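You operate a simulated robot arm through the tools that you are given. There is no shell and no other tool. Be economical: measure what you need, move in short steps, check, and stop when the job is done.

Carry out the task below with a simulated robot arm. There is one attempt and no reset: what you move stays moved.

TASK
Put the can marked "wax" from the top of the side bench in the blue tray and the can that says "grease" on the top of the square table. Take the grey flask and put it on the top of the square table. Take the blue flask on the top of the side bench and put it away on the top of the desk. Shut the top drawer of the side bench. Press the winder reset button two times. Take the purple pad and put it on the top shelf of the door rack. Take the lime pad and leave it on the top shelf between the trolleys. Take the white filter and leave it on the top of the eye stand. Open the top desk drawer, fetch the purple block and set it in the inside of the top desk drawer and shut the drawer again. Take the grey wad from the top of the desk leaf and leave it on the green board. Switch the lever of post 2 off. The order is free. Set down upright: can, grey flask, blue flask, white filter. The lever of post 2 goes to its stop.

The check looks at the end state, three seconds after you hand in, the way a careful person would. Anything else that was tipped, shoved, dropped, spilled or broken makes it a failure.

THE ROBOT
A 7-joint arm with a two-finger parallel gripper on a trunk, on a base that drives. Base frame: it is fixed to the floor where the robot stands at the start and does not move with it; the origin is under the middle of the robot, x ahead of it, y to its left, z up; the surface under the hand at the start is at about z = 0.8. Lengths are in m, angles in degrees, forces in N, time in s.
With the tool pointing down near the work surface it reaches from about 0.28 to 0.72 m from the robot's upright axis, wherever it stands. Its first joint turns from -166.0 to 166.0 degrees. Places, roughly: blue can, teal can [0.5, 0, 0.75]; blue flask (7x7x19 cm) [0.5, -0.4, 0.9]; blue tray (24x16x5 cm) [0.3, -0.2, 0.8]; green board (21x17x2 cm) [-10.6, -4.1, 0.8]; grey flask (7x7x19 cm) [0.5, 0.3, 0.9]; grey wad (8x5x4 cm) [-10.4, -4, 0.8]; inside of the top desk drawer [-10.5, -3.4, 0.5]; lever of post 2 [-13.3, -3.6, 1.7]; lime pad (9x7x5 cm) [-8.3, -10.6, 0.6]; purple block (5x5x5 cm) [-10.3, -4.2, 0.8]; purple pad (9x7x5 cm) [-2, -3.3, 1.3]; top desk drawer [-10.4, -3.4, 0.6]; top drawer of the side bench [0.2, -0.6, 0.7]; top of the desk [-10.3, -3.1, 0.8]; top of the eye stand (16x32 cm) [-9.14, -9.16, 0.8]; top of the square table [-2.9, -0.7, 0.8]; top shelf between the trolleys (88x24 cm) [-6.56, -9.66, 0.82]; top shelf of the door rack [-1.9, -3.4, 1.6]; white filter (6x4x8 cm) [-6.3, -9.7, 0.9]; winder reset button [0.5, -1.4, 0.6]. Payload 3.43 kg.
Tool frame: the origin (TCP) lies between the finger pads and is the grasp point; the fingertips stand 0.03 m ahead of it; z points along the fingers, y is the line along which they close. Largest opening 0.094 m; finger width 0.028, thickness 0.01; the body of the gripper, 0.05 by 0.096 m, starts 0.055 m behind the TCP.
Orientation is told as [roll, pitch, yaw] about the base's x, y, z axes, in that order, counted from this pose: with the fingers straight down and closing along the base's y, the tool's x points along the base's -x, its y along +y and its z along -z.

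THE INTERFACE
- The arm moves only by the tool nudge_tool. Its arguments are lists of equal length, an entry for each row: "jaw": the finger opening in cm, from 0 to 9.4; "translation": the shift along the base's x, y, z in cm, a list of three; "angular": the turn, a rotation vector about the base's x, y, z in degrees, a list of three. In form: {"jaw": [jaw, ...], "translation": [[x, y, z], ...], "angular": [[wx, wy, wz], ...]}. A call has 1 to 12 rows; each row is the pose to reach, as a shift and turn from the pose commanded when the call began. Rows are played at 5 a second. More than 0.05 m and 8.6 degrees between two rows, or a gripper value outside its range, and nothing of the call is played. A pose out of reach is approached as far as the arm can. The call stops where the force on the tool passes 40 N (or 10 N more than at its start, if that is more) or the arm is blocked; 0.2 s more then pass. The fingers move at their own pace (about 0.108 m/s each) and stop on an object; they squeeze with about 45 N. The grip force told is the motor's: it shows also when the fingers shut on nothing. Time passes only in rows, and 0.2 s behind the last, so rows that repeat a pose let the fingers close. It gives the time, the measured TCP pose, the force on the tool (base axes), the opening and the grip force at its end, in the units of the frame above (readings bear some noise), with the torque about the TCP (base axes, N m) and any sound that the robot's microphone picked up.
- Cameras (640 x 400 px; columns grow to the right, rows downward): "scene" is now at [0.4081, -0.221, 1.2759]; the picture's right is [0.00, -0.17, 0.99], its down [-0.36, 0.92, 0.16] and it looks along [-0.93, -0.36, -0.06] (base axes); focal length 214 px, centre (320, 200). "wrist" rides on the gripper at [0.076, 0.014, -0.103] in the tool frame; the picture's right is [-0.18, 0.98, 0.00], its down [-0.75, -0.14, -0.64] and it looks along [-0.63, -0.12, 0.77] (tool axes); focal length 243 px, centre (320, 200). There is no depth. A picture from a camera that has moved, and an enlarged one, comes with that camera's place and axes in the base frame and with its lens.
- snapshot(camera): a new picture of that camera. The clock stands still meanwhile.
- raise_lower(by): slides the trunk up (or, below 0, down) by that many m; the arm and the scene camera ride with it, the base frame stays. It gives what a move gives, with no picture.
- roll_base(legs): drives the robot by 1 to 6 legs, each [ahead, left, turn to the left] in m, m and degrees, along the robot's own axes; the way and the turn of a leg run together, so that a leg with both is an arc; at most 1.5 m and 180 degrees a leg. The arm and the cameras ride along, it lands a little off, and it stops where it bumps. It gives what a move gives.
- turn_head(pan, tilt): turns the head with the scene camera to pan (to the left, within 80 degrees either way) and tilt (down, from -29 to 69), counted from straight ahead of the robot. It gives what a move gives.
- close_up(camera, box): a new picture of the part [left, top, right, bottom] of that camera's present view, enlarged. The clock stands still meanwhile.
- finish_job(): hands the job in; it is judged then, once.

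Work in short steps. Places have to be worked out from the pictures, the camera data and where the tool is seen: move nearer, look again, correct. Check each grasp and each placing, and mend what went wrong. You have 556 turns and 342 pictures in all, those below and enlarged ones among them. Open the gripper and draw the arm clear of the work before you hand the job in, unless the task says otherwise; then end with one line.

The tools are called after "Request:" by a JSON object that holds its "api" and its "payload". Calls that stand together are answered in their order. nudge_tool: Moves the arm, as the interface text tells. Its arguments: {"type":"object","properties":{"jaw":{"type":"array","items":{"type":"number"}},"translation":{"type":"array","items":{"type":"array","items":{"type":"number"}}},"angular":{"type":"array","items":{"type":"array","items":{"type":"number"}}}},"required":["jaw","translation","angular"]} The other tools are called the same way: raise_lower (by) slides the trunk up or down; roll_base (legs) drives the base; turn_head (pan, tilt) turns the head that bears the scene camera; snapshot (camera) takes a picture; close_up (camera, box) takes an enlarged picture of a part of a camera's view; finish_job () hands the job in.

At the start:

```text
time_s: 0.0
position: [0.3964, -0.1676, 1.1504]
tcp_rot: [0.0, 0.0, 0.0]
ft_force: [0.2, 0.1, -0.4]
ft_torque: [-0.02, -0.01, 0.0]
width: 0.094
gripper_force: 0.0
trunk travel left (down, up): [-0.2, 0.39]
robot x, y, heading: [-0.0034, -0.0035, -0.2]
head pan, tilt: [-80.2, 68.8]
```

scene: 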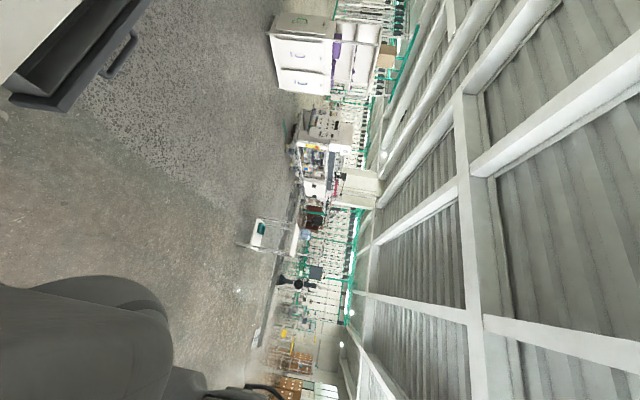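
wrist: 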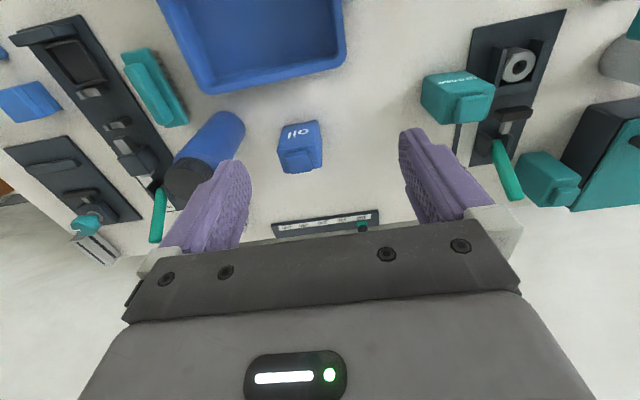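

The scene camera looks backwards and rolled at its present head angle. I turn the head to straight ahead and look down at the bench.

Request:
{"api": "turn_head", "payload": {"pan": 0, "tilt": 45}}

Request:
{"api": "snapshot", "payload": {"camera": "scene"}}

```text
time_s: 1.5
position: [0.3962, -0.1657, 1.1509]
tcp_rot: [0.0, 0.0, 0.0]
ft_force: [0.1, 0.0, 0.7]
ft_torque: [0.0, -0.02, 0.02]
width: 0.094
gripper_force: 0.0
trunk travel left (down, up): [-0.2, 0.39]
robot x, y, heading: [0.0029, -0.0031, 0.1]
head pan, tilt: [0.0, 45.0]
```

```text
339 pictures are left
camera scene: at [0.437, -0.1659, 1.2041], right [0.0, -1.0, 0.0], down [-0.71, 0.0, 0.71], along [-0.71, 0.0, -0.71], focal length 214 px, centre (320, 200)
```

scene: 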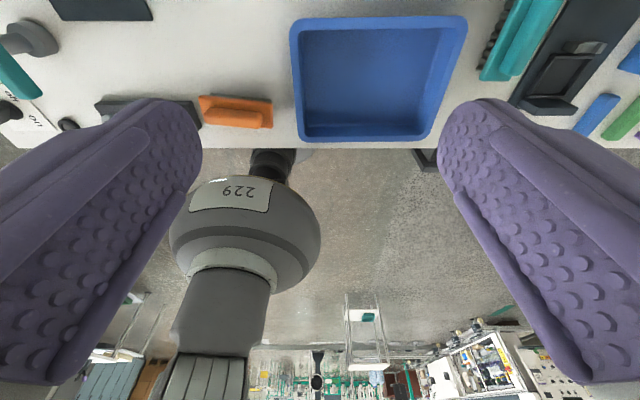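

The scene camera evidently rides on the hand: tilt 0 looks along the fingers, a positive tilt looks back towards the robot. I look down and forward.

Request:
{"api": "turn_head", "payload": {"pan": 0, "tilt": 0}}

Request:
{"api": "snapshot", "payload": {"camera": "scene"}}

Request:
{"api": "turn_head", "payload": {"pan": 0, "tilt": -29}}

Request:
{"api": "snapshot", "payload": {"camera": "scene"}}

```text
time_s: 2.6
position: [0.3964, -0.1661, 1.1505]
tcp_rot: [0.1, 0.0, -0.1]
ft_force: [0.8, -0.2, -0.6]
ft_torque: [0.02, 0.01, 0.02]
width: 0.0939
gripper_force: 0.1
trunk travel left (down, up): [-0.2, 0.39]
robot x, y, heading: [0.0005, -0.0031, 0.2]
head pan, tilt: [0.0, 0.0]
```

```text
338 pictures are left
camera scene: at [0.5079, -0.1659, 1.1954], right [0.0, -1.0, 0.0], down [-1.0, 0.0, 0.0], along [0.0, 0.0, -1.0], focal length 214 px, centre (320, 200)
```

scene: 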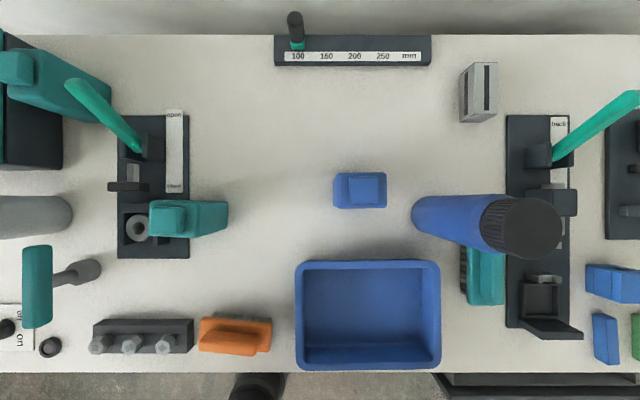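

```text
time_s: 3.6
position: [0.3955, -0.1666, 1.1503]
tcp_rot: [0.0, 0.0, 0.0]
ft_force: [0.3, -0.3, 0.1]
ft_torque: [0.01, 0.02, 0.01]
width: 0.0941
gripper_force: 0.2
trunk travel left (down, up): [-0.2, 0.39]
robot x, y, heading: [-0.0024, 0.0004, -0.2]
head pan, tilt: [0.0, -28.6]
```

```text
337 pictures are left
camera scene: at [0.548, -0.1659, 1.2183], right [0.0, -1.0, 0.0], down [-0.88, 0.0, -0.48], along [0.48, 0.0, -0.88], focal length 214 px, centre (320, 200)
```

scene: 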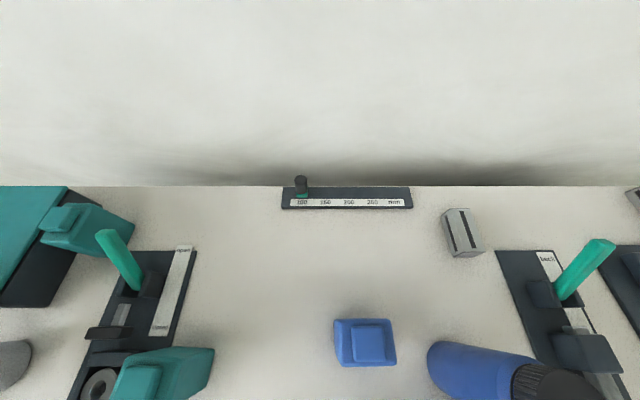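

Overhead view is good. I read the labels on the cans in the wrist view.

Request:
{"api": "close_up", "payload": {"camera": "wrist", "box": [380, 40, 640, 210]}}

Request:
{"api": "close_up", "payload": {"camera": "wrist", "box": [240, 90, 360, 180]}}

Request:
{"api": "turn_head", "payload": {"pan": 60, "tilt": 0}}

Request:
{"api": "snapshot", "payload": {"camera": "scene"}}

Request:
{"api": "turn_head", "payload": {"pan": -60, "tilt": 0}}

Request:
{"api": "snapshot", "payload": {"camera": "scene"}}

```text
2.35 times, centred on (510, 125) of wrist
camera zoom: at [0.3211, -0.1509, 1.2533], right [0.18, 0.98, 0.0], down [0.75, -0.14, 0.64], along [0.63, -0.12, -0.77], focal length 571 px, centre (-127, 376)
```

zoom: 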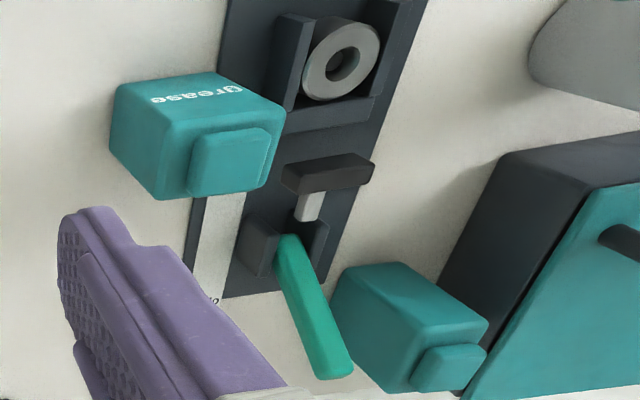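

```text
4.44 times, centred on (300, 135) of wrist
camera zoom: at [0.3211, -0.1509, 1.2533], right [0.18, 0.98, 0.0], down [0.75, -0.14, 0.64], along [0.63, -0.12, -0.77], focal length 1078 px, centre (409, 489)
```

zoom: 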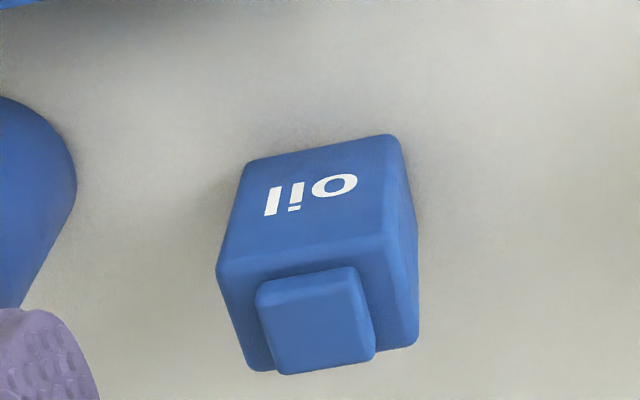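

```text
time_s: 4.9
position: [0.3972, -0.1667, 1.1518]
tcp_rot: [-0.1, 0.0, 0.0]
ft_force: [-0.2, 0.1, 0.2]
ft_torque: [0.02, -0.01, 0.02]
width: 0.0943
gripper_force: 0.0
trunk travel left (down, up): [-0.2, 0.39]
robot x, y, heading: [-0.0005, -0.0013, -0.3]
head pan, tilt: [60.0, 0.0]
```

```text
334 pictures are left
camera scene: at [0.508, -0.088, 1.2404], right [0.0, -0.5, -0.87], down [-1.0, 0.0, 0.0], along [0.0, 0.87, -0.5], focal length 214 px, centre (320, 200)
```

scene: 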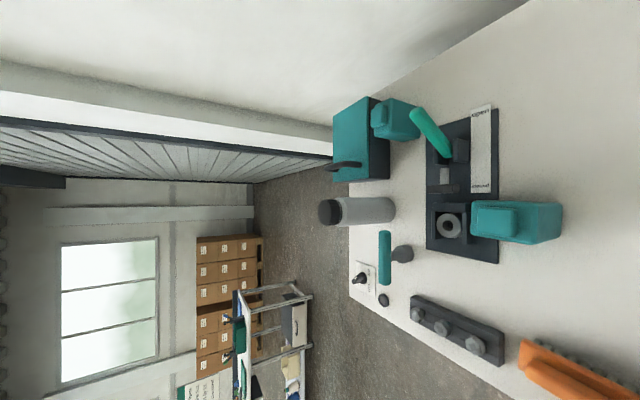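

```text
time_s: 6.9
position: [0.3963, -0.1668, 1.152]
tcp_rot: [0.1, 0.0, 0.0]
ft_force: [-0.3, 0.0, -0.7]
ft_torque: [-0.03, -0.03, 0.0]
width: 0.0937
gripper_force: 0.0
trunk travel left (down, up): [-0.2, 0.39]
robot x, y, heading: [-0.0001, -0.0, -0.2]
head pan, tilt: [-60.0, 0.0]
```

```text
333 pictures are left
camera scene: at [0.5079, -0.2438, 1.2404], right [0.0, -0.5, 0.87], down [-1.0, 0.0, 0.0], along [0.0, -0.87, -0.5], focal length 214 px, centre (320, 200)
```

scene: 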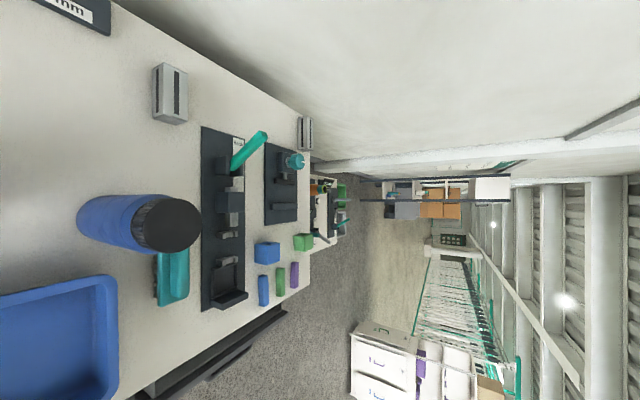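

The front teal can reads "grease", the blue one "oil". The far-left teal can's label isn't visible; I move the hand over to the left to look at it.

Request:
{"api": "nudge_tool", "payload": {"jaw": [9.4, 9.4, 9.4, 9.4, 9.4, 9.4, 9.4, 9.4, 9.4, 9.4], "translation": [[0, 4.8, 0], [0, 9.6, 0], [0, 14.4, 0], [0, 19.2, 0], [0, 24, 0], [0, 28.8, 0], [0, 33.6, 0], [0, 38.4, 0], [0, 43.2, 0], [0, 48, 0]], "angular": [[0, 0, 0], [0, 0, 0], [0, 0, 0], [0, 0, 0], [0, 0, 0], [0, 0, 0], [0, 0, 0], [0, 0, 0], [0, 0, 0], [0, 0, 0]]}}

Request:
{"api": "turn_head", "payload": {"pan": -20, "tilt": 0}}

Request:
{"api": "snapshot", "payload": {"camera": "scene"}}

Request:
{"api": "snapshot", "payload": {"camera": "wrist"}}

```text
time_s: 9.1
position: [0.3974, 0.3145, 1.1542]
tcp_rot: [-0.1, 0.0, 0.0]
ft_force: [0.8, -0.1, -0.7]
ft_torque: [-0.07, 0.01, 0.03]
width: 0.0938
gripper_force: 0.1
trunk travel left (down, up): [-0.2, 0.39]
robot x, y, heading: [-0.0011, 0.0003, -0.0]
head pan, tilt: [-60.0, 0.0]
```

```text
time_s: 10.2
position: [0.3959, 0.3108, 1.155]
tcp_rot: [0.0, 0.1, 0.1]
ft_force: [-0.1, -0.3, -0.6]
ft_torque: [0.02, 0.0, -0.03]
width: 0.0943
gripper_force: 0.0
trunk travel left (down, up): [-0.2, 0.39]
robot x, y, heading: [0.0004, -0.003, -0.2]
head pan, tilt: [-20.0, 0.0]
```

```text
332 pictures are left
camera scene: at [0.5072, 0.2815, 1.2043], right [0.0, -0.94, 0.34], down [-1.0, 0.0, 0.0], along [0.0, -0.34, -0.94], focal length 214 px, centre (320, 200)
```

scene: 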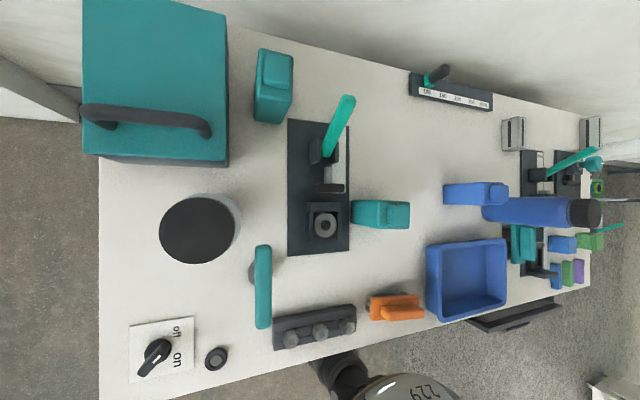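

```text
331 pictures are left
camera wrist: at [0.3204, 0.3274, 1.2568], right [0.18, 0.98, 0.0], down [0.75, -0.14, 0.64], along [0.63, -0.12, -0.77], focal length 243 px, centre (320, 200)
```

wrist: 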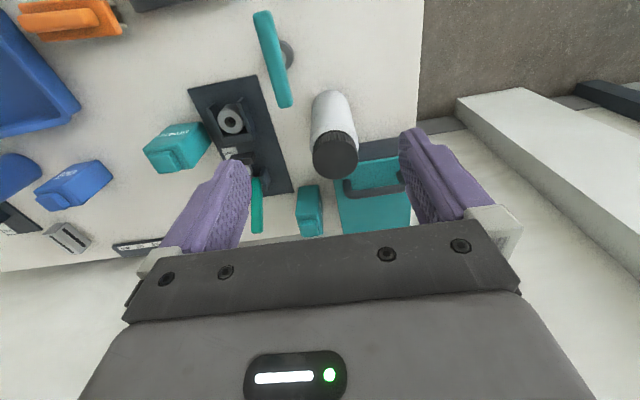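

I zoom on the far teal can in both views.

Request:
{"api": "close_up", "payload": {"camera": "scene", "box": [230, 30, 330, 140]}}

Request:
{"api": "close_up", "payload": {"camera": "wrist", "box": [270, 160, 350, 250]}}

Request:
{"api": "close_up", "payload": {"camera": "scene", "box": [480, 100, 640, 300]}}

```text
3.64 times, centred on (280, 85) of scene
camera zoom: at [0.5072, 0.2815, 1.2043], right [0.0, -0.94, 0.34], down [-1.0, 0.0, 0.0], along [0.0, -0.34, -0.94], focal length 780 px, centre (466, 618)
```

zoom: 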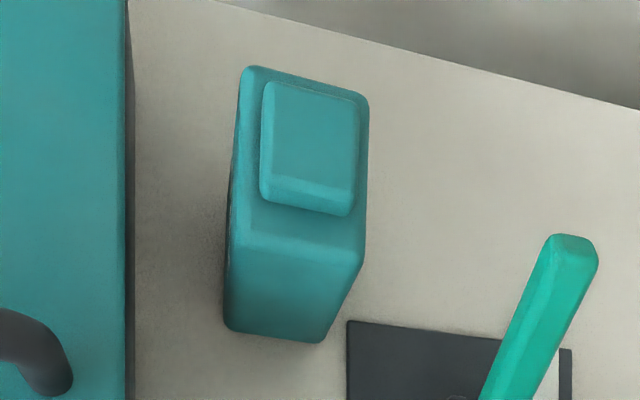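

```text
4.44 times, centred on (310, 205) of wrist
camera zoom: at [0.3204, 0.3274, 1.2568], right [0.18, 0.98, 0.0], down [0.75, -0.14, 0.64], along [0.63, -0.12, -0.77], focal length 1078 px, centre (364, 178)
```

zoom: 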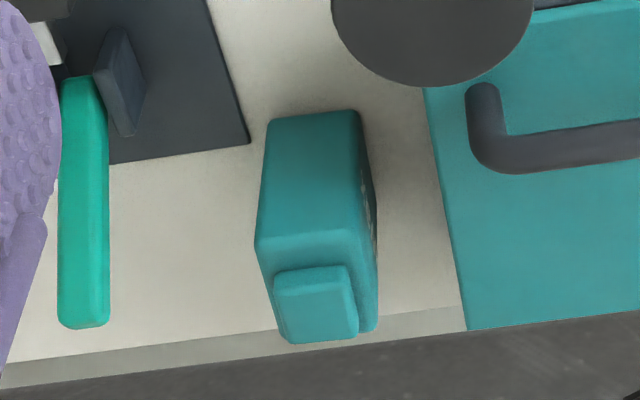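

```text
2.00 times, centred on (560, 200) of scene
camera zoom: at [0.5072, 0.2815, 1.2043], right [0.0, -0.94, 0.34], down [-1.0, 0.0, 0.0], along [0.0, -0.34, -0.94], focal length 429 px, centre (-160, 200)
```

zoom: 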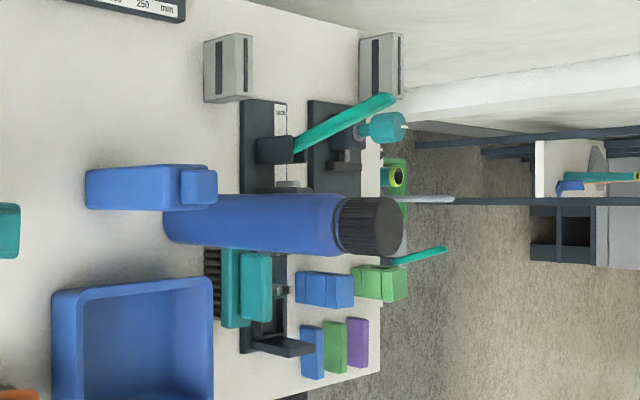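

A label sliver shows on the far-left can's +y face. I move a bit further left to read it.

Request:
{"api": "nudge_tool", "payload": {"jaw": [9.4, 9.4, 9.4, 9.4], "translation": [[2, 4, 0], [4, 8, 0], [6, 12, 0], [6, 15, 0]], "angular": [[0, 0, 0], [0, 0, 0], [0, 0, 0], [0, 0, 0]]}}

Request:
{"api": "turn_head", "payload": {"pan": -30, "tilt": 0}}

Request:
{"api": "snapshot", "payload": {"camera": "scene"}}

Request:
{"api": "snapshot", "payload": {"camera": "wrist"}}

```text
time_s: 11.2
position: [0.4563, 0.4654, 1.1526]
tcp_rot: [0.0, 0.1, -0.1]
ft_force: [0.0, -0.5, 0.6]
ft_torque: [-0.02, 0.01, -0.02]
width: 0.094
gripper_force: 0.0
trunk travel left (down, up): [-0.2, 0.39]
robot x, y, heading: [0.002, 0.0019, 0.2]
head pan, tilt: [-20.0, 0.0]
```

```text
time_s: 11.9
position: [0.4552, 0.4647, 1.1533]
tcp_rot: [-0.1, 0.0, 0.0]
ft_force: [-0.1, -0.6, -0.7]
ft_torque: [0.06, -0.03, -0.01]
width: 0.0939
gripper_force: 0.1
trunk travel left (down, up): [-0.2, 0.39]
robot x, y, heading: [-0.002, -0.0001, 0.1]
head pan, tilt: [-30.0, 0.0]
```

```text
327 pictures are left
camera scene: at [0.5669, 0.4201, 1.2094], right [0.0, -0.87, 0.5], down [-1.0, 0.0, 0.0], along [0.0, -0.5, -0.87], focal length 214 px, centre (320, 200)
```

scene: 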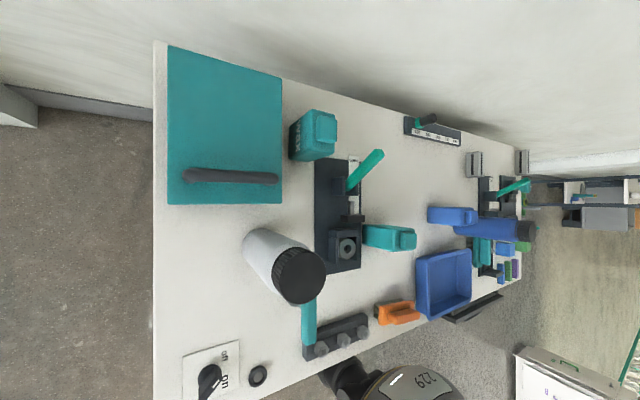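

```text
326 pictures are left
camera wrist: at [0.38, 0.48, 1.2552], right [0.18, 0.98, 0.0], down [0.75, -0.14, 0.64], along [0.63, -0.12, -0.77], focal length 243 px, centre (320, 200)
```

wrist: 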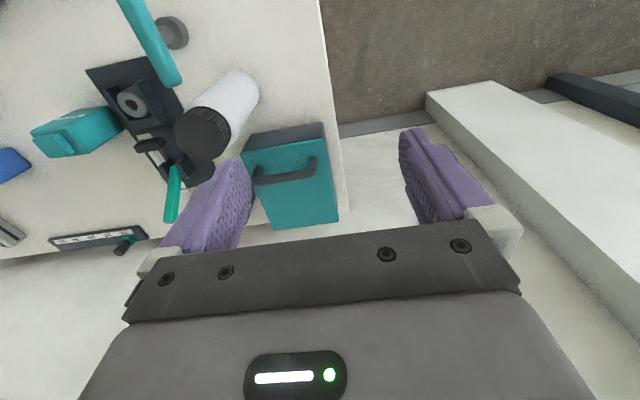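

Request:
{"api": "close_up", "payload": {"camera": "scene", "box": [270, 95, 350, 175]}}

```text
5.00 times, centred on (310, 135) of scene
camera zoom: at [0.5669, 0.4201, 1.2094], right [0.0, -0.87, 0.5], down [-1.0, 0.0, 0.0], along [0.0, -0.5, -0.87], focal length 1072 px, centre (370, 525)
```

zoom: 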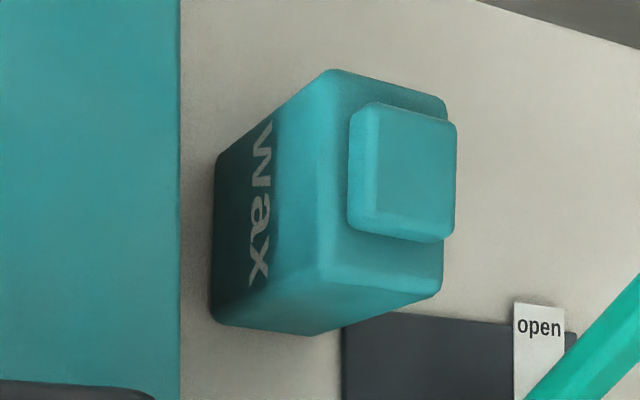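

It reads "wax"; I put its centre at about (0.683, 0.237), top of body z≈0.895, with 4.8 cm width along y. It's at the edge of reach, so I shift the base 0.25 m left first, and stow the head.

Request:
{"api": "roll_base", "payload": {"legs": [[0, 0.25, 0]]}}

Request:
{"api": "turn_head", "payload": {"pan": -80, "tilt": 69}}

```text
time_s: 13.7
position: [0.4562, 0.7156, 1.152]
tcp_rot: [0.0, 0.0, 0.1]
ft_force: [-0.1, 0.9, -0.6]
ft_torque: [-0.01, 0.02, 0.04]
width: 0.0942
gripper_force: 0.0
trunk travel left (down, up): [-0.2, 0.39]
robot x, y, heading: [0.0051, 0.2509, 0.1]
head pan, tilt: [-30.0, 0.0]
```

```text
time_s: 15.1
position: [0.4557, 0.7146, 1.1523]
tcp_rot: [0.0, 0.0, 0.0]
ft_force: [0.2, -0.1, 0.7]
ft_torque: [0.0, 0.0, 0.02]
width: 0.0941
gripper_force: 0.1
trunk travel left (down, up): [-0.2, 0.39]
robot x, y, heading: [0.0001, 0.2493, -0.3]
head pan, tilt: [-80.0, 68.8]
```

Moving above the wax can at z≈1.02.

Request:
{"api": "nudge_tool", "payload": {"jaw": [9.4, 9.4, 9.4, 9.4, 9.4, 9.4, 9.4, 9.4, 9.4, 8, 8, 8], "translation": [[0, -4.8, 0], [0, -9.6, 0], [0, -14.4, 0], [0, -19.2, 0], [2, -24, 0], [5, -28, 0], [9, -31, 0], [12.5, -34.5, 0], [15.5, -38.4, 0], [18.5, -42.3, 0], [21.2, -46, -2], [22.7, -47.8, -6]], "angular": [[0, 0, 0], [0, 0, 0], [0, 0, 0], [0, 0, 0], [0, 0, 0], [0, 0, 0], [0, 0, 0], [0, 0, 0], [0, 0, 0], [0, 0, 0], [0, 0, 0], [0, 0, 0]]}}

Request:
{"api": "snapshot", "payload": {"camera": "wrist"}}

```text
refused: row 5 steps farther than a row can; nothing moved
```

```text
324 pictures are left
camera wrist: at [0.3805, 0.7303, 1.2552], right [0.18, 0.98, 0.0], down [0.75, -0.14, 0.64], along [0.63, -0.12, -0.77], focal length 243 px, centre (320, 200)
```

wrist: 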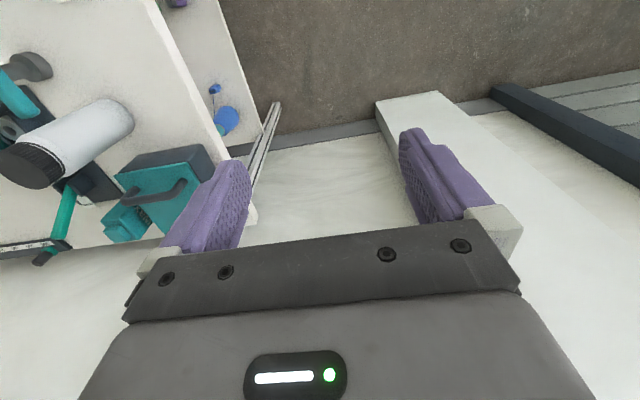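

A row was too long; I use an even straight line and then descend.

Request:
{"api": "nudge_tool", "payload": {"jaw": [9.4, 9.4, 9.4, 9.4, 9.4, 9.4, 9.4, 9.4, 8, 8, 8, 8], "translation": [[1.89, -3.98, 0], [3.78, -7.97, 0], [5.67, -11.95, 0], [7.57, -15.93, 0], [9.46, -19.92, 0], [11.35, -23.9, 0], [13.24, -27.88, 0], [15.13, -31.87, 0], [17.02, -35.85, 0], [18.92, -39.83, 0], [20.81, -43.82, 0], [22.7, -47.8, 0]], "angular": [[0, 0, 0], [0, 0, 0], [0, 0, 0], [0, 0, 0], [0, 0, 0], [0, 0, 0], [0, 0, 0], [0, 0, 0], [0, 0, 0], [0, 0, 0], [0, 0, 0], [0, 0, 0]]}}

Request:
{"api": "nudge_tool", "payload": {"jaw": [8, 8, 8], "translation": [[0, 0, -4.5], [0, 0, -9], [0, 0, -13]], "angular": [[0, 0, 0], [0, 0, 0], [0, 0, 0]]}}

Request:
{"api": "snapshot", "payload": {"camera": "wrist"}}

```text
time_s: 17.7
position: [0.6857, 0.2359, 1.1502]
tcp_rot: [0.0, 0.0, 0.0]
ft_force: [-0.4, -0.3, -0.3]
ft_torque: [-0.02, 0.0, 0.02]
width: 0.0801
gripper_force: 0.1
trunk travel left (down, up): [-0.2, 0.39]
robot x, y, heading: [0.0002, 0.2527, 0.1]
head pan, tilt: [-80.0, 68.8]
```

```text
time_s: 18.5
position: [0.6802, 0.2364, 1.0238]
tcp_rot: [-0.1, 0.0, 0.0]
ft_force: [0.0, -1.0, -0.6]
ft_torque: [0.02, 0.03, -0.02]
width: 0.0801
gripper_force: 0.0
trunk travel left (down, up): [-0.2, 0.39]
robot x, y, heading: [0.001, 0.2525, -0.4]
head pan, tilt: [-80.0, 68.8]
```

```text
323 pictures are left
camera wrist: at [0.6054, 0.2521, 1.1268], right [0.18, 0.98, 0.0], down [0.75, -0.14, 0.64], along [0.63, -0.12, -0.77], focal length 243 px, centre (320, 200)
```

wrist: 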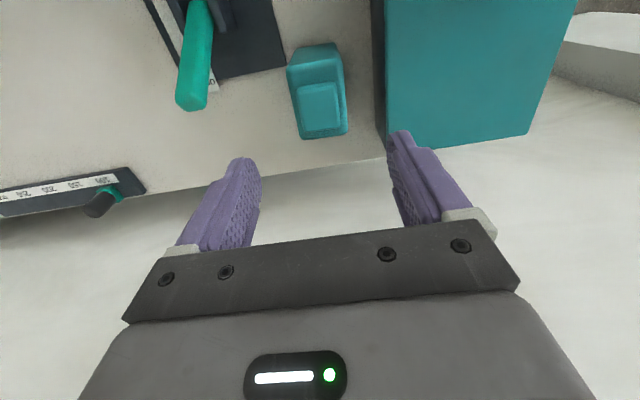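

Alignment checks (can at ≈(0.677, 0.238)). I descend to z≈0.868 and grip.

Request:
{"api": "nudge_tool", "payload": {"jaw": [8, 8, 8, 8, 3, 3, 3, 3], "translation": [[0, 0.1, -4.5], [0, 0.1, -9], [0, 0.1, -13], [0, 0.1, -15.6], [0, 0.1, -15.6], [0, 0.1, -15.6], [0, 0.1, -15.6], [0, 0.1, -15.6]], "angular": [[0, 0, 0], [0, 0, 0], [0, 0, 0], [0, 0, 0], [0, 0, 0], [0, 0, 0], [0, 0, 0], [0, 0, 0]]}}

Request:
{"api": "snapshot", "payload": {"camera": "wrist"}}

```text
time_s: 20.3
position: [0.6823, 0.237, 0.8649]
tcp_rot: [0.1, 0.1, 0.1]
ft_force: [-0.8, 0.0, -0.9]
ft_torque: [0.02, -0.01, 0.01]
width: 0.0542
gripper_force: 45.1
trunk travel left (down, up): [-0.2, 0.39]
robot x, y, heading: [-0.0017, 0.251, 0.1]
head pan, tilt: [-80.0, 68.8]
```

```text
322 pictures are left
camera wrist: at [0.6077, 0.2536, 0.9677], right [0.18, 0.98, 0.0], down [0.75, -0.14, 0.64], along [0.63, -0.12, -0.77], focal length 243 px, centre (320, 200)
```

wrist: 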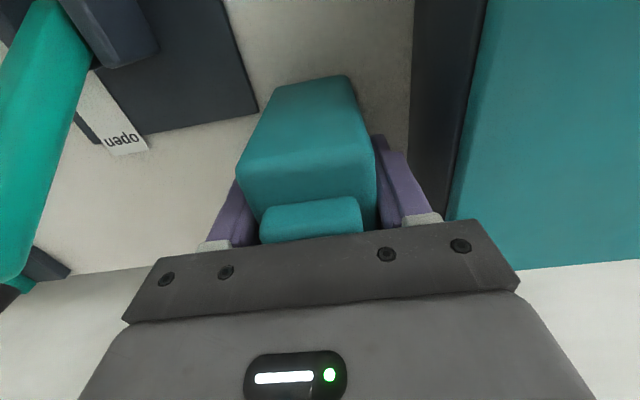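

Wax can is held (5.4 cm). Lift it, then shift the base to the right towards the tray.

Request:
{"api": "nudge_tool", "payload": {"jaw": [3, 3, 3, 3, 3, 3], "translation": [[0, 0, 4.5], [0, 0, 9], [0, 0, 13.5], [0, 0, 18], [0, 0, 22], [-4, 0, 24]], "angular": [[0, 0, 0], [0, 0, 0], [0, 0, 0], [0, 0, 0], [0, 0, 0], [0, 0, 0]]}}

Request:
{"api": "roll_base", "payload": {"legs": [[0, -0.3, 0]]}}

Request:
{"api": "snapshot", "payload": {"camera": "wrist"}}

```text
time_s: 21.7
position: [0.6434, 0.2373, 1.1097]
tcp_rot: [0.0, 0.0, -0.1]
ft_force: [-0.3, 0.4, -3.3]
ft_torque: [0.0, -0.01, 0.01]
width: 0.0541
gripper_force: 45.5
trunk travel left (down, up): [-0.2, 0.39]
robot x, y, heading: [0.0033, 0.2459, 0.1]
head pan, tilt: [-80.0, 68.8]
```

```text
time_s: 23.7
position: [0.6452, -0.0553, 1.1081]
tcp_rot: [0.0, 0.1, 0.1]
ft_force: [0.6, -0.5, -3.8]
ft_torque: [0.03, -0.01, 0.0]
width: 0.054
gripper_force: 45.2
trunk travel left (down, up): [-0.2, 0.39]
robot x, y, heading: [0.0002, -0.0392, 0.1]
head pan, tilt: [-80.0, 68.8]
```

```text
321 pictures are left
camera wrist: at [0.5691, -0.0404, 1.2107], right [0.18, 0.98, 0.0], down [0.75, -0.14, 0.64], along [0.63, -0.12, -0.77], focal length 243 px, centre (320, 200)
```

wrist: 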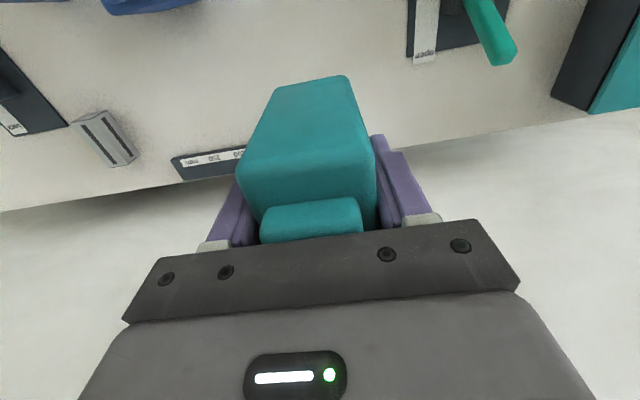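

Carry it over the tray centre, about (0.318, -0.22).

Request:
{"api": "nudge_tool", "payload": {"jaw": [3, 3, 3, 3, 3, 3, 3, 3], "translation": [[-4.09, -2, 0], [-8.18, -4.1, 0], [-12.26, -6.1, 0], [-16.35, -8.2, 0], [-20.44, -10.2, 0], [-24.5, -12.3, 0], [-28.6, -14.3, 0], [-32.7, -16.4, 0]], "angular": [[0, 0, 0], [0, 0, 0], [0, 0, 0], [0, 0, 0], [0, 0, 0], [0, 0, 0], [0, 0, 0], [0, 0, 0]]}}

Request:
{"api": "snapshot", "payload": {"camera": "wrist"}}

```text
time_s: 25.5
position: [0.316, -0.2239, 1.1035]
tcp_rot: [0.0, 0.0, 0.2]
ft_force: [-1.2, 1.0, -2.4]
ft_torque: [0.0, 0.01, 0.02]
width: 0.0542
gripper_force: 44.8
trunk travel left (down, up): [-0.2, 0.39]
robot x, y, heading: [-0.0005, -0.0437, 0.4]
head pan, tilt: [-80.0, 68.8]
```

```text
320 pictures are left
camera wrist: at [0.2402, -0.2082, 1.206], right [0.18, 0.98, 0.0], down [0.75, -0.14, 0.64], along [0.63, -0.12, -0.77], focal length 243 px, centre (320, 200)
```

wrist: 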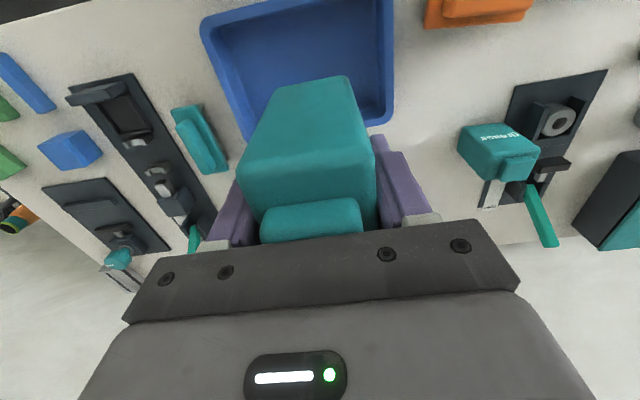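

Position over the tray is right. Lower to just above the tray floor.

Request:
{"api": "nudge_tool", "payload": {"jaw": [3, 3, 3, 3, 3, 3], "translation": [[0, 0, -4.5], [0, 0, -9], [0, 0, -13.5], [0, 0, -18], [0, 0, -20.5], [0, 0, -22]], "angular": [[0, 0, 0], [0, 0, 0], [0, 0, 0], [0, 0, 0], [0, 0, 0], [0, 0, 0]]}}

Request:
{"api": "nudge_tool", "payload": {"jaw": [3, 3, 3], "translation": [[0, 0, -0.5], [0, 0, -0.9], [0, 0, -1.2]], "angular": [[0, 0, 0], [0, 0, 0], [0, 0, 0]]}}

Request:
{"api": "snapshot", "payload": {"camera": "wrist"}}

```text
time_s: 26.9
position: [0.317, -0.2186, 0.8883]
tcp_rot: [-0.1, 0.1, 0.1]
ft_force: [1.0, 0.1, -3.5]
ft_torque: [0.01, -0.02, -0.01]
width: 0.0545
gripper_force: 45.1
trunk travel left (down, up): [-0.2, 0.39]
robot x, y, heading: [-0.0003, -0.0421, 0.0]
head pan, tilt: [-80.0, 68.8]
```

```text
time_s: 27.7
position: [0.3168, -0.2201, 0.876]
tcp_rot: [0.1, 0.0, 0.2]
ft_force: [-0.3, 0.1, -3.1]
ft_torque: [-0.03, 0.0, 0.01]
width: 0.0543
gripper_force: 45.1
trunk travel left (down, up): [-0.2, 0.39]
robot x, y, heading: [-0.0001, -0.0445, 0.1]
head pan, tilt: [-80.0, 68.8]
```

```text
319 pictures are left
camera wrist: at [0.2412, -0.2033, 0.9779], right [0.18, 0.98, 0.0], down [0.75, -0.14, 0.64], along [0.63, -0.12, -0.77], focal length 243 px, centre (320, 200)
```

wrist: 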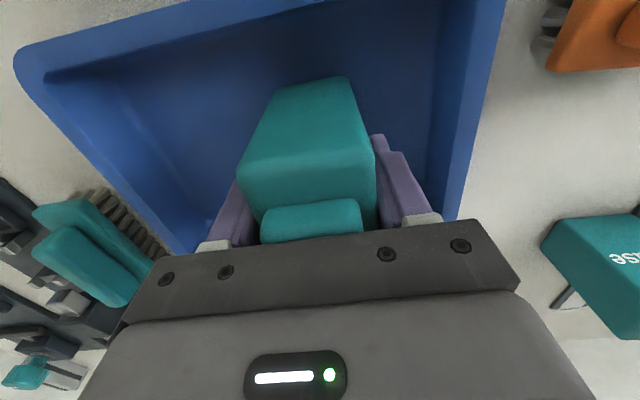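

Not in contact yet; lower a few millimetres more until the force changes.

Request:
{"api": "nudge_tool", "payload": {"jaw": [3, 3, 3], "translation": [[0, 0, -0.3], [0, 0, -0.5], [0, 0, -0.7]], "angular": [[0, 0, 0], [0, 0, 0], [0, 0, 0]]}}

```text
time_s: 28.5
position: [0.3166, -0.2194, 0.8688]
tcp_rot: [0.0, 0.0, 0.1]
ft_force: [0.6, 0.7, 7.0]
ft_torque: [0.13, 0.21, 0.03]
width: 0.0539
gripper_force: 44.8
trunk travel left (down, up): [-0.2, 0.39]
robot x, y, heading: [0.0003, -0.0416, 0.4]
head pan, tilt: [-80.0, 68.8]
```

Contact (+10 N). Open and rise.

Request:
{"api": "nudge_tool", "payload": {"jaw": [8, 8, 8, 8, 8, 8, 8], "translation": [[0, 0, 0], [0, 0, 0], [0, 0, 4.5], [0, 0, 9], [0, 0, 13.5], [0, 0, 18], [0, 0, 22]], "angular": [[0, 0, 0], [0, 0, 0], [0, 0, 0], [0, 0, 0], [0, 0, 0], [0, 0, 0], [0, 0, 0]]}}

Request:
{"api": "turn_head", "payload": {"pan": 0, "tilt": 0}}

Request:
{"api": "snapshot", "payload": {"camera": "scene"}}

```text
time_s: 30.1
position: [0.3155, -0.2163, 1.0917]
tcp_rot: [0.0, 0.0, 0.3]
ft_force: [0.5, 0.7, -0.2]
ft_torque: [0.01, 0.0, 0.0]
width: 0.08
gripper_force: 0.0
trunk travel left (down, up): [-0.2, 0.39]
robot x, y, heading: [-0.0021, -0.0429, 0.2]
head pan, tilt: [-80.0, 68.8]
```

```text
time_s: 31.6
position: [0.3158, -0.2164, 1.0912]
tcp_rot: [0.0, 0.0, 0.2]
ft_force: [-0.3, 0.8, -0.6]
ft_torque: [0.04, -0.01, -0.01]
width: 0.0801
gripper_force: 0.1
trunk travel left (down, up): [-0.2, 0.39]
robot x, y, heading: [-0.0012, -0.0427, 0.3]
head pan, tilt: [0.0, 0.0]
```

```text
318 pictures are left
camera scene: at [0.4271, -0.2153, 1.135], right [0.0, -1.0, 0.0], down [-1.0, 0.0, 0.0], along [0.0, 0.0, -1.0], focal length 214 px, centre (320, 200)
```

scene: 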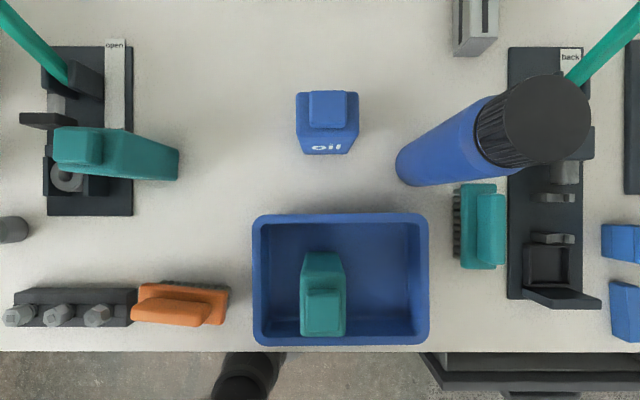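

Wax is upright in the tray. Now I look at the open drawer to the right.

Request:
{"api": "turn_head", "payload": {"pan": -55, "tilt": 35}}

Request:
{"api": "snapshot", "payload": {"camera": "scene"}}

```text
time_s: 32.9
position: [0.3159, -0.2154, 1.0895]
tcp_rot: [0.0, 0.0, 0.2]
ft_force: [-0.5, 0.0, -0.9]
ft_torque: [0.03, -0.01, -0.03]
width: 0.08
gripper_force: 0.1
trunk travel left (down, up): [-0.2, 0.39]
robot x, y, heading: [0.0019, -0.0446, 0.2]
head pan, tilt: [-55.0, 35.0]
```

```text
317 pictures are left
camera scene: at [0.3713, -0.2875, 1.1745], right [0.0, -0.57, 0.82], down [-0.82, 0.47, 0.33], along [-0.57, -0.67, -0.47], focal length 214 px, centre (320, 200)
```

scene: 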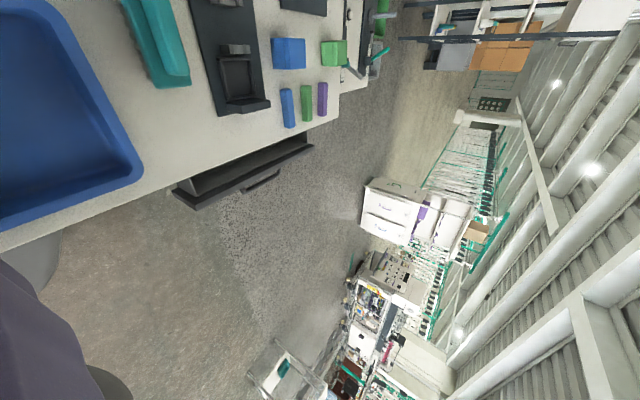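

Request:
{"api": "close_up", "payload": {"camera": "scene", "box": [140, 120, 340, 245]}}

```text
3.20 times, centred on (240, 182) of scene
camera zoom: at [0.3713, -0.2875, 1.1745], right [0.0, -0.57, 0.82], down [-0.82, 0.47, 0.33], along [-0.57, -0.67, -0.47], focal length 686 px, centre (576, 256)
```

zoom: 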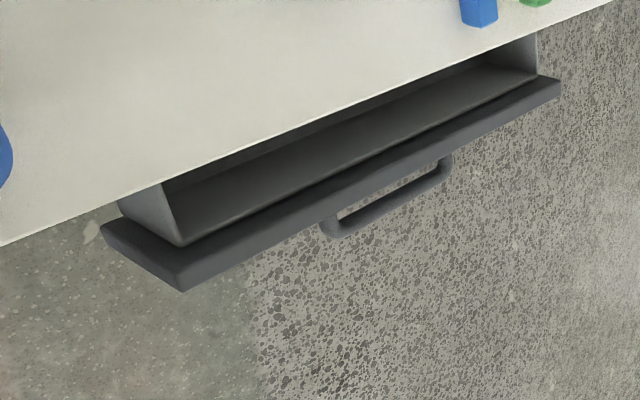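

The drawer juts out about 11 cm (front at x≈0.08, y −0.44…−0.88). I back the base off and stand in front of it, so I can push it straight with the tool pointing ahead.

Request:
{"api": "roll_base", "payload": {"legs": [[-0.6, 0, 0], [0, -0.6, 0]]}}

Request:
{"api": "nudge_tool", "payload": {"jaw": [8, 5, 2, 0, 0, 0, 0, 0, 0], "translation": [[0, 0, 0], [0, 0, 0], [0, 0, 0], [0, 0, 0], [0, 0, 0], [0, 0, 0], [0, 0, 0], [0, 0, 0], [0, 0, 0]], "angular": [[0, -8, 0], [0, -16, 0], [0, -24, 0], [0, -32, 0], [0, -40, 0], [0, -48, 0], [0, -56, 0], [0, -64, 0], [0, -72, 0]]}}

Request:
{"api": "turn_head", "payload": {"pan": 0, "tilt": 15}}

Request:
{"api": "snapshot", "payload": {"camera": "scene"}}

```text
time_s: 39.3
position: [-0.2792, -0.8366, 1.0909]
tcp_rot: [0.0, 0.0, 0.2]
ft_force: [0.1, -0.3, -0.1]
ft_torque: [-0.02, -0.03, -0.01]
width: 0.0798
gripper_force: 0.1
trunk travel left (down, up): [-0.2, 0.39]
robot x, y, heading: [-0.5958, -0.6677, 0.2]
head pan, tilt: [-55.0, 35.0]
```

```text
time_s: 41.3
position: [-0.248, -0.9063, 1.0763]
tcp_rot: [-0.6, -71.9, 0.8]
ft_force: [0.1, -0.5, 0.4]
ft_torque: [-0.01, 0.0, 0.03]
width: 0.0001
gripper_force: 33.2
out of reach, approached as far as the arm can: row 4, 5, 6, 7, 8, 9
trunk travel left (down, up): [-0.2, 0.39]
robot x, y, heading: [-0.5935, -0.6668, -0.1]
head pan, tilt: [-55.0, 35.0]
```

```text
time_s: 42.6
position: [-0.2509, -0.9057, 1.0771]
tcp_rot: [-0.3, -71.9, 0.4]
ft_force: [0.1, 0.3, -0.5]
ft_torque: [0.0, -0.01, -0.01]
width: 0.0
gripper_force: 32.6
trunk travel left (down, up): [-0.2, 0.39]
robot x, y, heading: [-0.5958, -0.6639, 0.5]
head pan, tilt: [0.0, 15.0]
```

```text
315 pictures are left
camera scene: at [-0.2566, -0.9045, 1.1749], right [0.0, -1.0, 0.0], down [-0.55, 0.0, -0.84], along [0.84, 0.0, -0.55], focal length 214 px, centre (320, 200)
```

scene: 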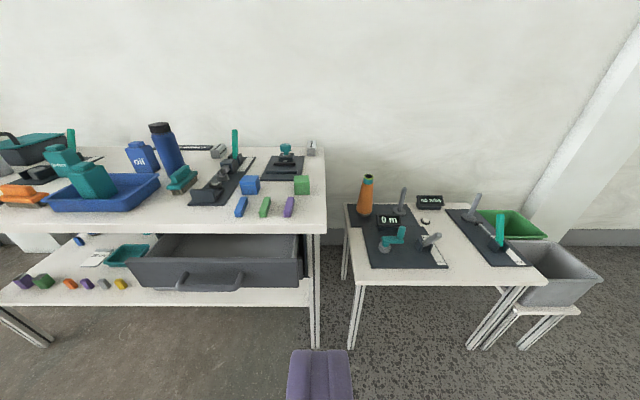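

Clear view now: drawer front at x≈0.098, top z≈0.76, y −0.44…−0.85; handle in the middle. I roll a bit nearer and bring the closed fingertips in front of the face left of the handle (y≈−0.51, z≈0.72).

Request:
{"api": "roll_base", "payload": {"legs": [[0.12, 0.1, 0]]}}

Request:
{"api": "turn_head", "payload": {"pan": -80, "tilt": 69}}

```text
time_s: 44.0
position: [-0.1299, -0.8034, 1.0782]
tcp_rot: [-0.4, -72.1, 0.8]
ft_force: [-0.5, 0.3, 0.1]
ft_torque: [0.01, -0.01, 0.0]
width: 0.0
gripper_force: 33.0
trunk travel left (down, up): [-0.2, 0.39]
robot x, y, heading: [-0.4775, -0.564, 0.6]
head pan, tilt: [0.0, 15.0]
```

```text
time_s: 45.5
position: [-0.1307, -0.8034, 1.0772]
tcp_rot: [-0.4, -72.0, 0.6]
ft_force: [0.5, -0.5, -1.0]
ft_torque: [0.01, 0.02, -0.03]
width: 0.0003
gripper_force: 32.8
trunk travel left (down, up): [-0.2, 0.39]
robot x, y, heading: [-0.4785, -0.5639, 0.3]
head pan, tilt: [-80.0, 68.8]
```

Request:
{"api": "nudge_tool", "payload": {"jaw": [0, 0, 0, 0, 0, 0, 0, 0, 0, 0, 0], "translation": [[1.5, 1.8, -3.2], [3, 3.6, -6.4], [4.5, 5.4, -9.6], [6, 7.2, -12.8], [7.5, 9, -16], [9, 10.8, -19.2], [10.5, 12.6, -22.4], [12, 14.4, -25.6], [13.5, 16.2, -28.8], [15, 18, -32], [16.5, 20, -35.2]], "angular": [[0, 0, 0], [0, 0, 0], [0, 0, 0], [0, 0, 0], [0, 0, 0], [0, 0, 0], [0, 0, 0], [0, 0, 0], [0, 0, 0], [0, 0, 0], [0, 0, 0]]}}

Request:
{"api": "snapshot", "payload": {"camera": "wrist"}}

```text
time_s: 47.9
position: [0.0357, -0.6801, 0.7474]
tcp_rot: [5.5, -72.7, -3.1]
ft_force: [0.9, -0.3, -0.9]
ft_torque: [0.01, -0.02, 0.02]
width: 0.0
gripper_force: 33.0
out of reach, approached as far as the arm can: row 1, 8, 9, 10, 11
trunk travel left (down, up): [-0.2, 0.39]
robot x, y, heading: [-0.4748, -0.56, 0.2]
head pan, tilt: [-80.0, 68.8]
stopped in row 11: the force on the tool passed its limit at 58 N (the readings are from after the stop); the commanded pose is now the measured one
```

```text
314 pictures are left
camera wrist: at [-0.0844, -0.6684, 0.7058], right [0.02, 0.98, 0.2], down [-0.38, -0.18, 0.91], along [0.92, -0.09, 0.37], focal length 243 px, centre (320, 200)
```

wrist: 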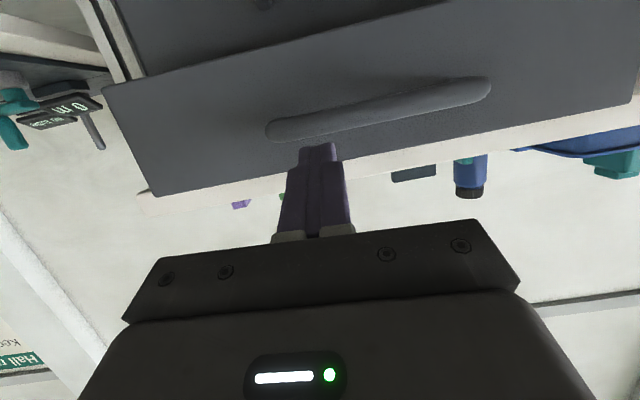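

The tip met the drawer (handle top). I go up a little and push straight ahead.

Request:
{"api": "nudge_tool", "payload": {"jaw": [0, 0, 0, 0, 0], "translation": [[-1, 0, 0.5], [0, 0, 0.5], [2, 0, 0], [4, 0, 0], [6, 0, 0]], "angular": [[0, 0, 0], [0, 0, 0], [0, 0, 0], [0, 0, 0], [0, 0, 0]]}}

Request:
{"api": "snapshot", "payload": {"camera": "wrist"}}

```text
time_s: 49.1
position: [0.0981, -0.68, 0.7474]
tcp_rot: [5.5, -72.7, -3.2]
ft_force: [0.4, -0.3, 0.3]
ft_torque: [0.03, 0.02, -0.03]
width: 0.0
gripper_force: 33.5
trunk travel left (down, up): [-0.2, 0.39]
robot x, y, heading: [-0.4779, -0.5607, 0.0]
head pan, tilt: [-80.0, 68.8]
```

```text
313 pictures are left
camera wrist: at [-0.0229, -0.6674, 0.7042], right [0.02, 0.98, 0.2], down [-0.38, -0.18, 0.91], along [0.92, -0.1, 0.37], focal length 243 px, centre (320, 200)
```

wrist: 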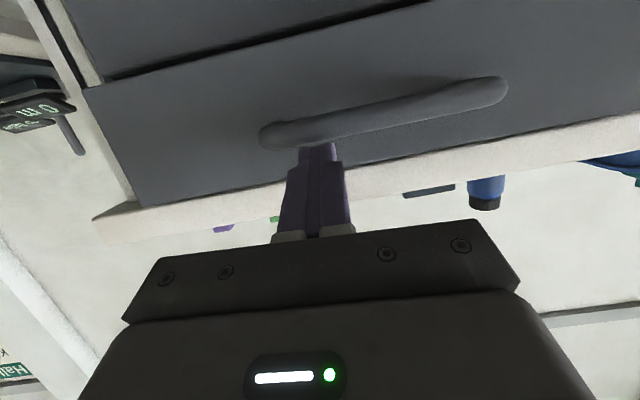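

The drawer is going in. Keep pushing until it stops.

Request:
{"api": "nudge_tool", "payload": {"jaw": [0, 0, 0, 0, 0], "translation": [[2, 0, 0], [4, 0, 0], [5.5, 0, 0], [7, 0, 0], [8.5, 0, 0]], "angular": [[0, 0, 0], [0, 0, 0], [0, 0, 0], [0, 0, 0], [0, 0, 0]]}}

Request:
{"api": "snapshot", "payload": {"camera": "wrist"}}

```text
time_s: 49.8
position: [0.1282, -0.6814, 0.7467]
tcp_rot: [5.3, -72.4, -2.9]
ft_force: [-31.8, 4.2, 30.8]
ft_torque: [0.05, -0.04, 0.08]
width: 0.0
gripper_force: 33.1
trunk travel left (down, up): [-0.2, 0.39]
robot x, y, heading: [-0.4768, -0.5613, 0.1]
head pan, tilt: [-80.0, 68.8]
stopped in row 3: the force on the tool passed its limit at 59 N (the readings are from after the stop); the commanded pose is now the measured one
```

```text
312 pictures are left
camera wrist: at [0.0074, -0.6677, 0.7054], right [0.02, 0.98, 0.2], down [-0.38, -0.18, 0.91], along [0.93, -0.09, 0.37], focal length 243 px, centre (320, 200)
```

wrist: 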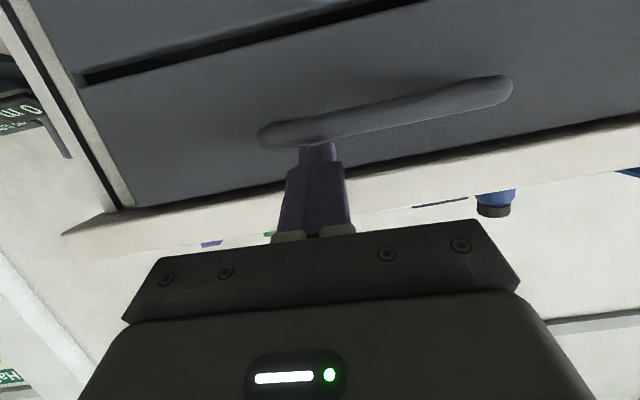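

It stopped; probably shut. Back off and check from the side with the scene camera.

Request:
{"api": "nudge_tool", "payload": {"jaw": [0, 0, 0, 0, 0], "translation": [[-4, 0, 1], [-8, 0, 2], [-12, 0, 6], [-15, 0, 10], [-17, 0, 14]], "angular": [[0, 0, 0], [0, 0, 0], [0, 0, 0], [0, 0, 0], [0, 0, 0]]}}

Request:
{"api": "turn_head", "payload": {"pan": 0, "tilt": 15}}

Request:
{"api": "snapshot", "payload": {"camera": "scene"}}

```text
refused: row 3 steps farther than a row can; nothing moved
```

```text
time_s: 51.3
position: [0.1282, -0.6799, 0.747]
tcp_rot: [5.2, -72.4, -2.9]
ft_force: [-42.6, 4.5, 40.7]
ft_torque: [-0.09, -0.12, 0.14]
width: 0.0
gripper_force: 33.4
trunk travel left (down, up): [-0.2, 0.39]
robot x, y, heading: [-0.4786, -0.5648, 0.5]
head pan, tilt: [0.0, 15.0]
```

```text
311 pictures are left
camera scene: at [0.1204, -0.6823, 0.8442], right [0.03, -1.0, -0.03], down [-0.54, 0.0, -0.84], along [0.84, 0.04, -0.54], focal length 214 px, centre (320, 200)
```

scene: 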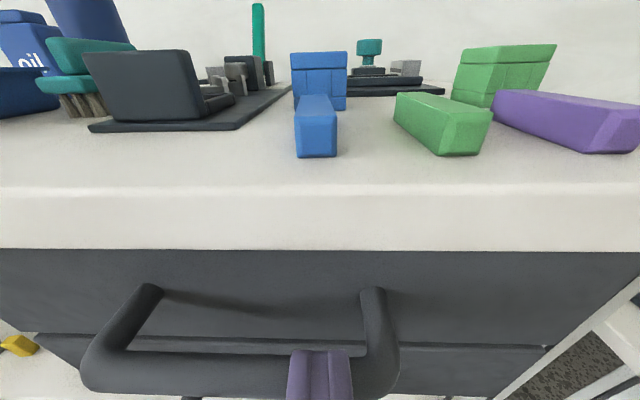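

Drawer appears flush under the bench top. I back off with smaller rows.

Request:
{"api": "nudge_tool", "payload": {"jaw": [0, 0, 0, 0, 0, 0], "translation": [[-4, 0, 0], [-8, 0, 1], [-11, 0, 4], [-14, 0, 8], [-16, 0, 12], [-17, 0, 16]], "angular": [[0, 0, 0], [0, 0, 0], [0, 0, 0], [0, 0, 0], [0, 0, 0], [0, 0, 0]]}}

Request:
{"api": "turn_head", "payload": {"pan": 0, "tilt": 25}}

Request:
{"api": "snapshot", "payload": {"camera": "scene"}}

```text
time_s: 52.7
position: [-0.0372, -0.6812, 0.9014]
tcp_rot: [5.3, -72.0, -3.1]
ft_force: [-0.5, 0.2, 0.4]
ft_torque: [-0.01, 0.01, 0.01]
width: 0.0
gripper_force: 33.1
trunk travel left (down, up): [-0.2, 0.39]
robot x, y, heading: [-0.4749, -0.5651, 0.4]
head pan, tilt: [0.0, 15.0]
```

```text
time_s: 53.4
position: [-0.0363, -0.682, 0.9002]
tcp_rot: [5.3, -72.0, -3.0]
ft_force: [-0.5, 0.2, 0.6]
ft_torque: [0.01, -0.01, -0.01]
width: 0.0
gripper_force: 32.6
trunk travel left (down, up): [-0.2, 0.39]
robot x, y, heading: [-0.4767, -0.5646, -0.0]
head pan, tilt: [0.0, 25.0]
```

```text
310 pictures are left
camera scene: at [-0.0499, -0.6836, 0.9823], right [0.04, -1.0, -0.03], down [-0.68, 0.0, -0.73], along [0.73, 0.05, -0.68], focal length 214 px, centre (320, 200)
```

scene: 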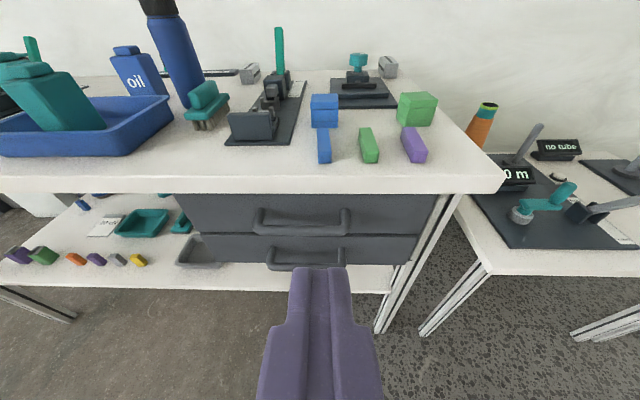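

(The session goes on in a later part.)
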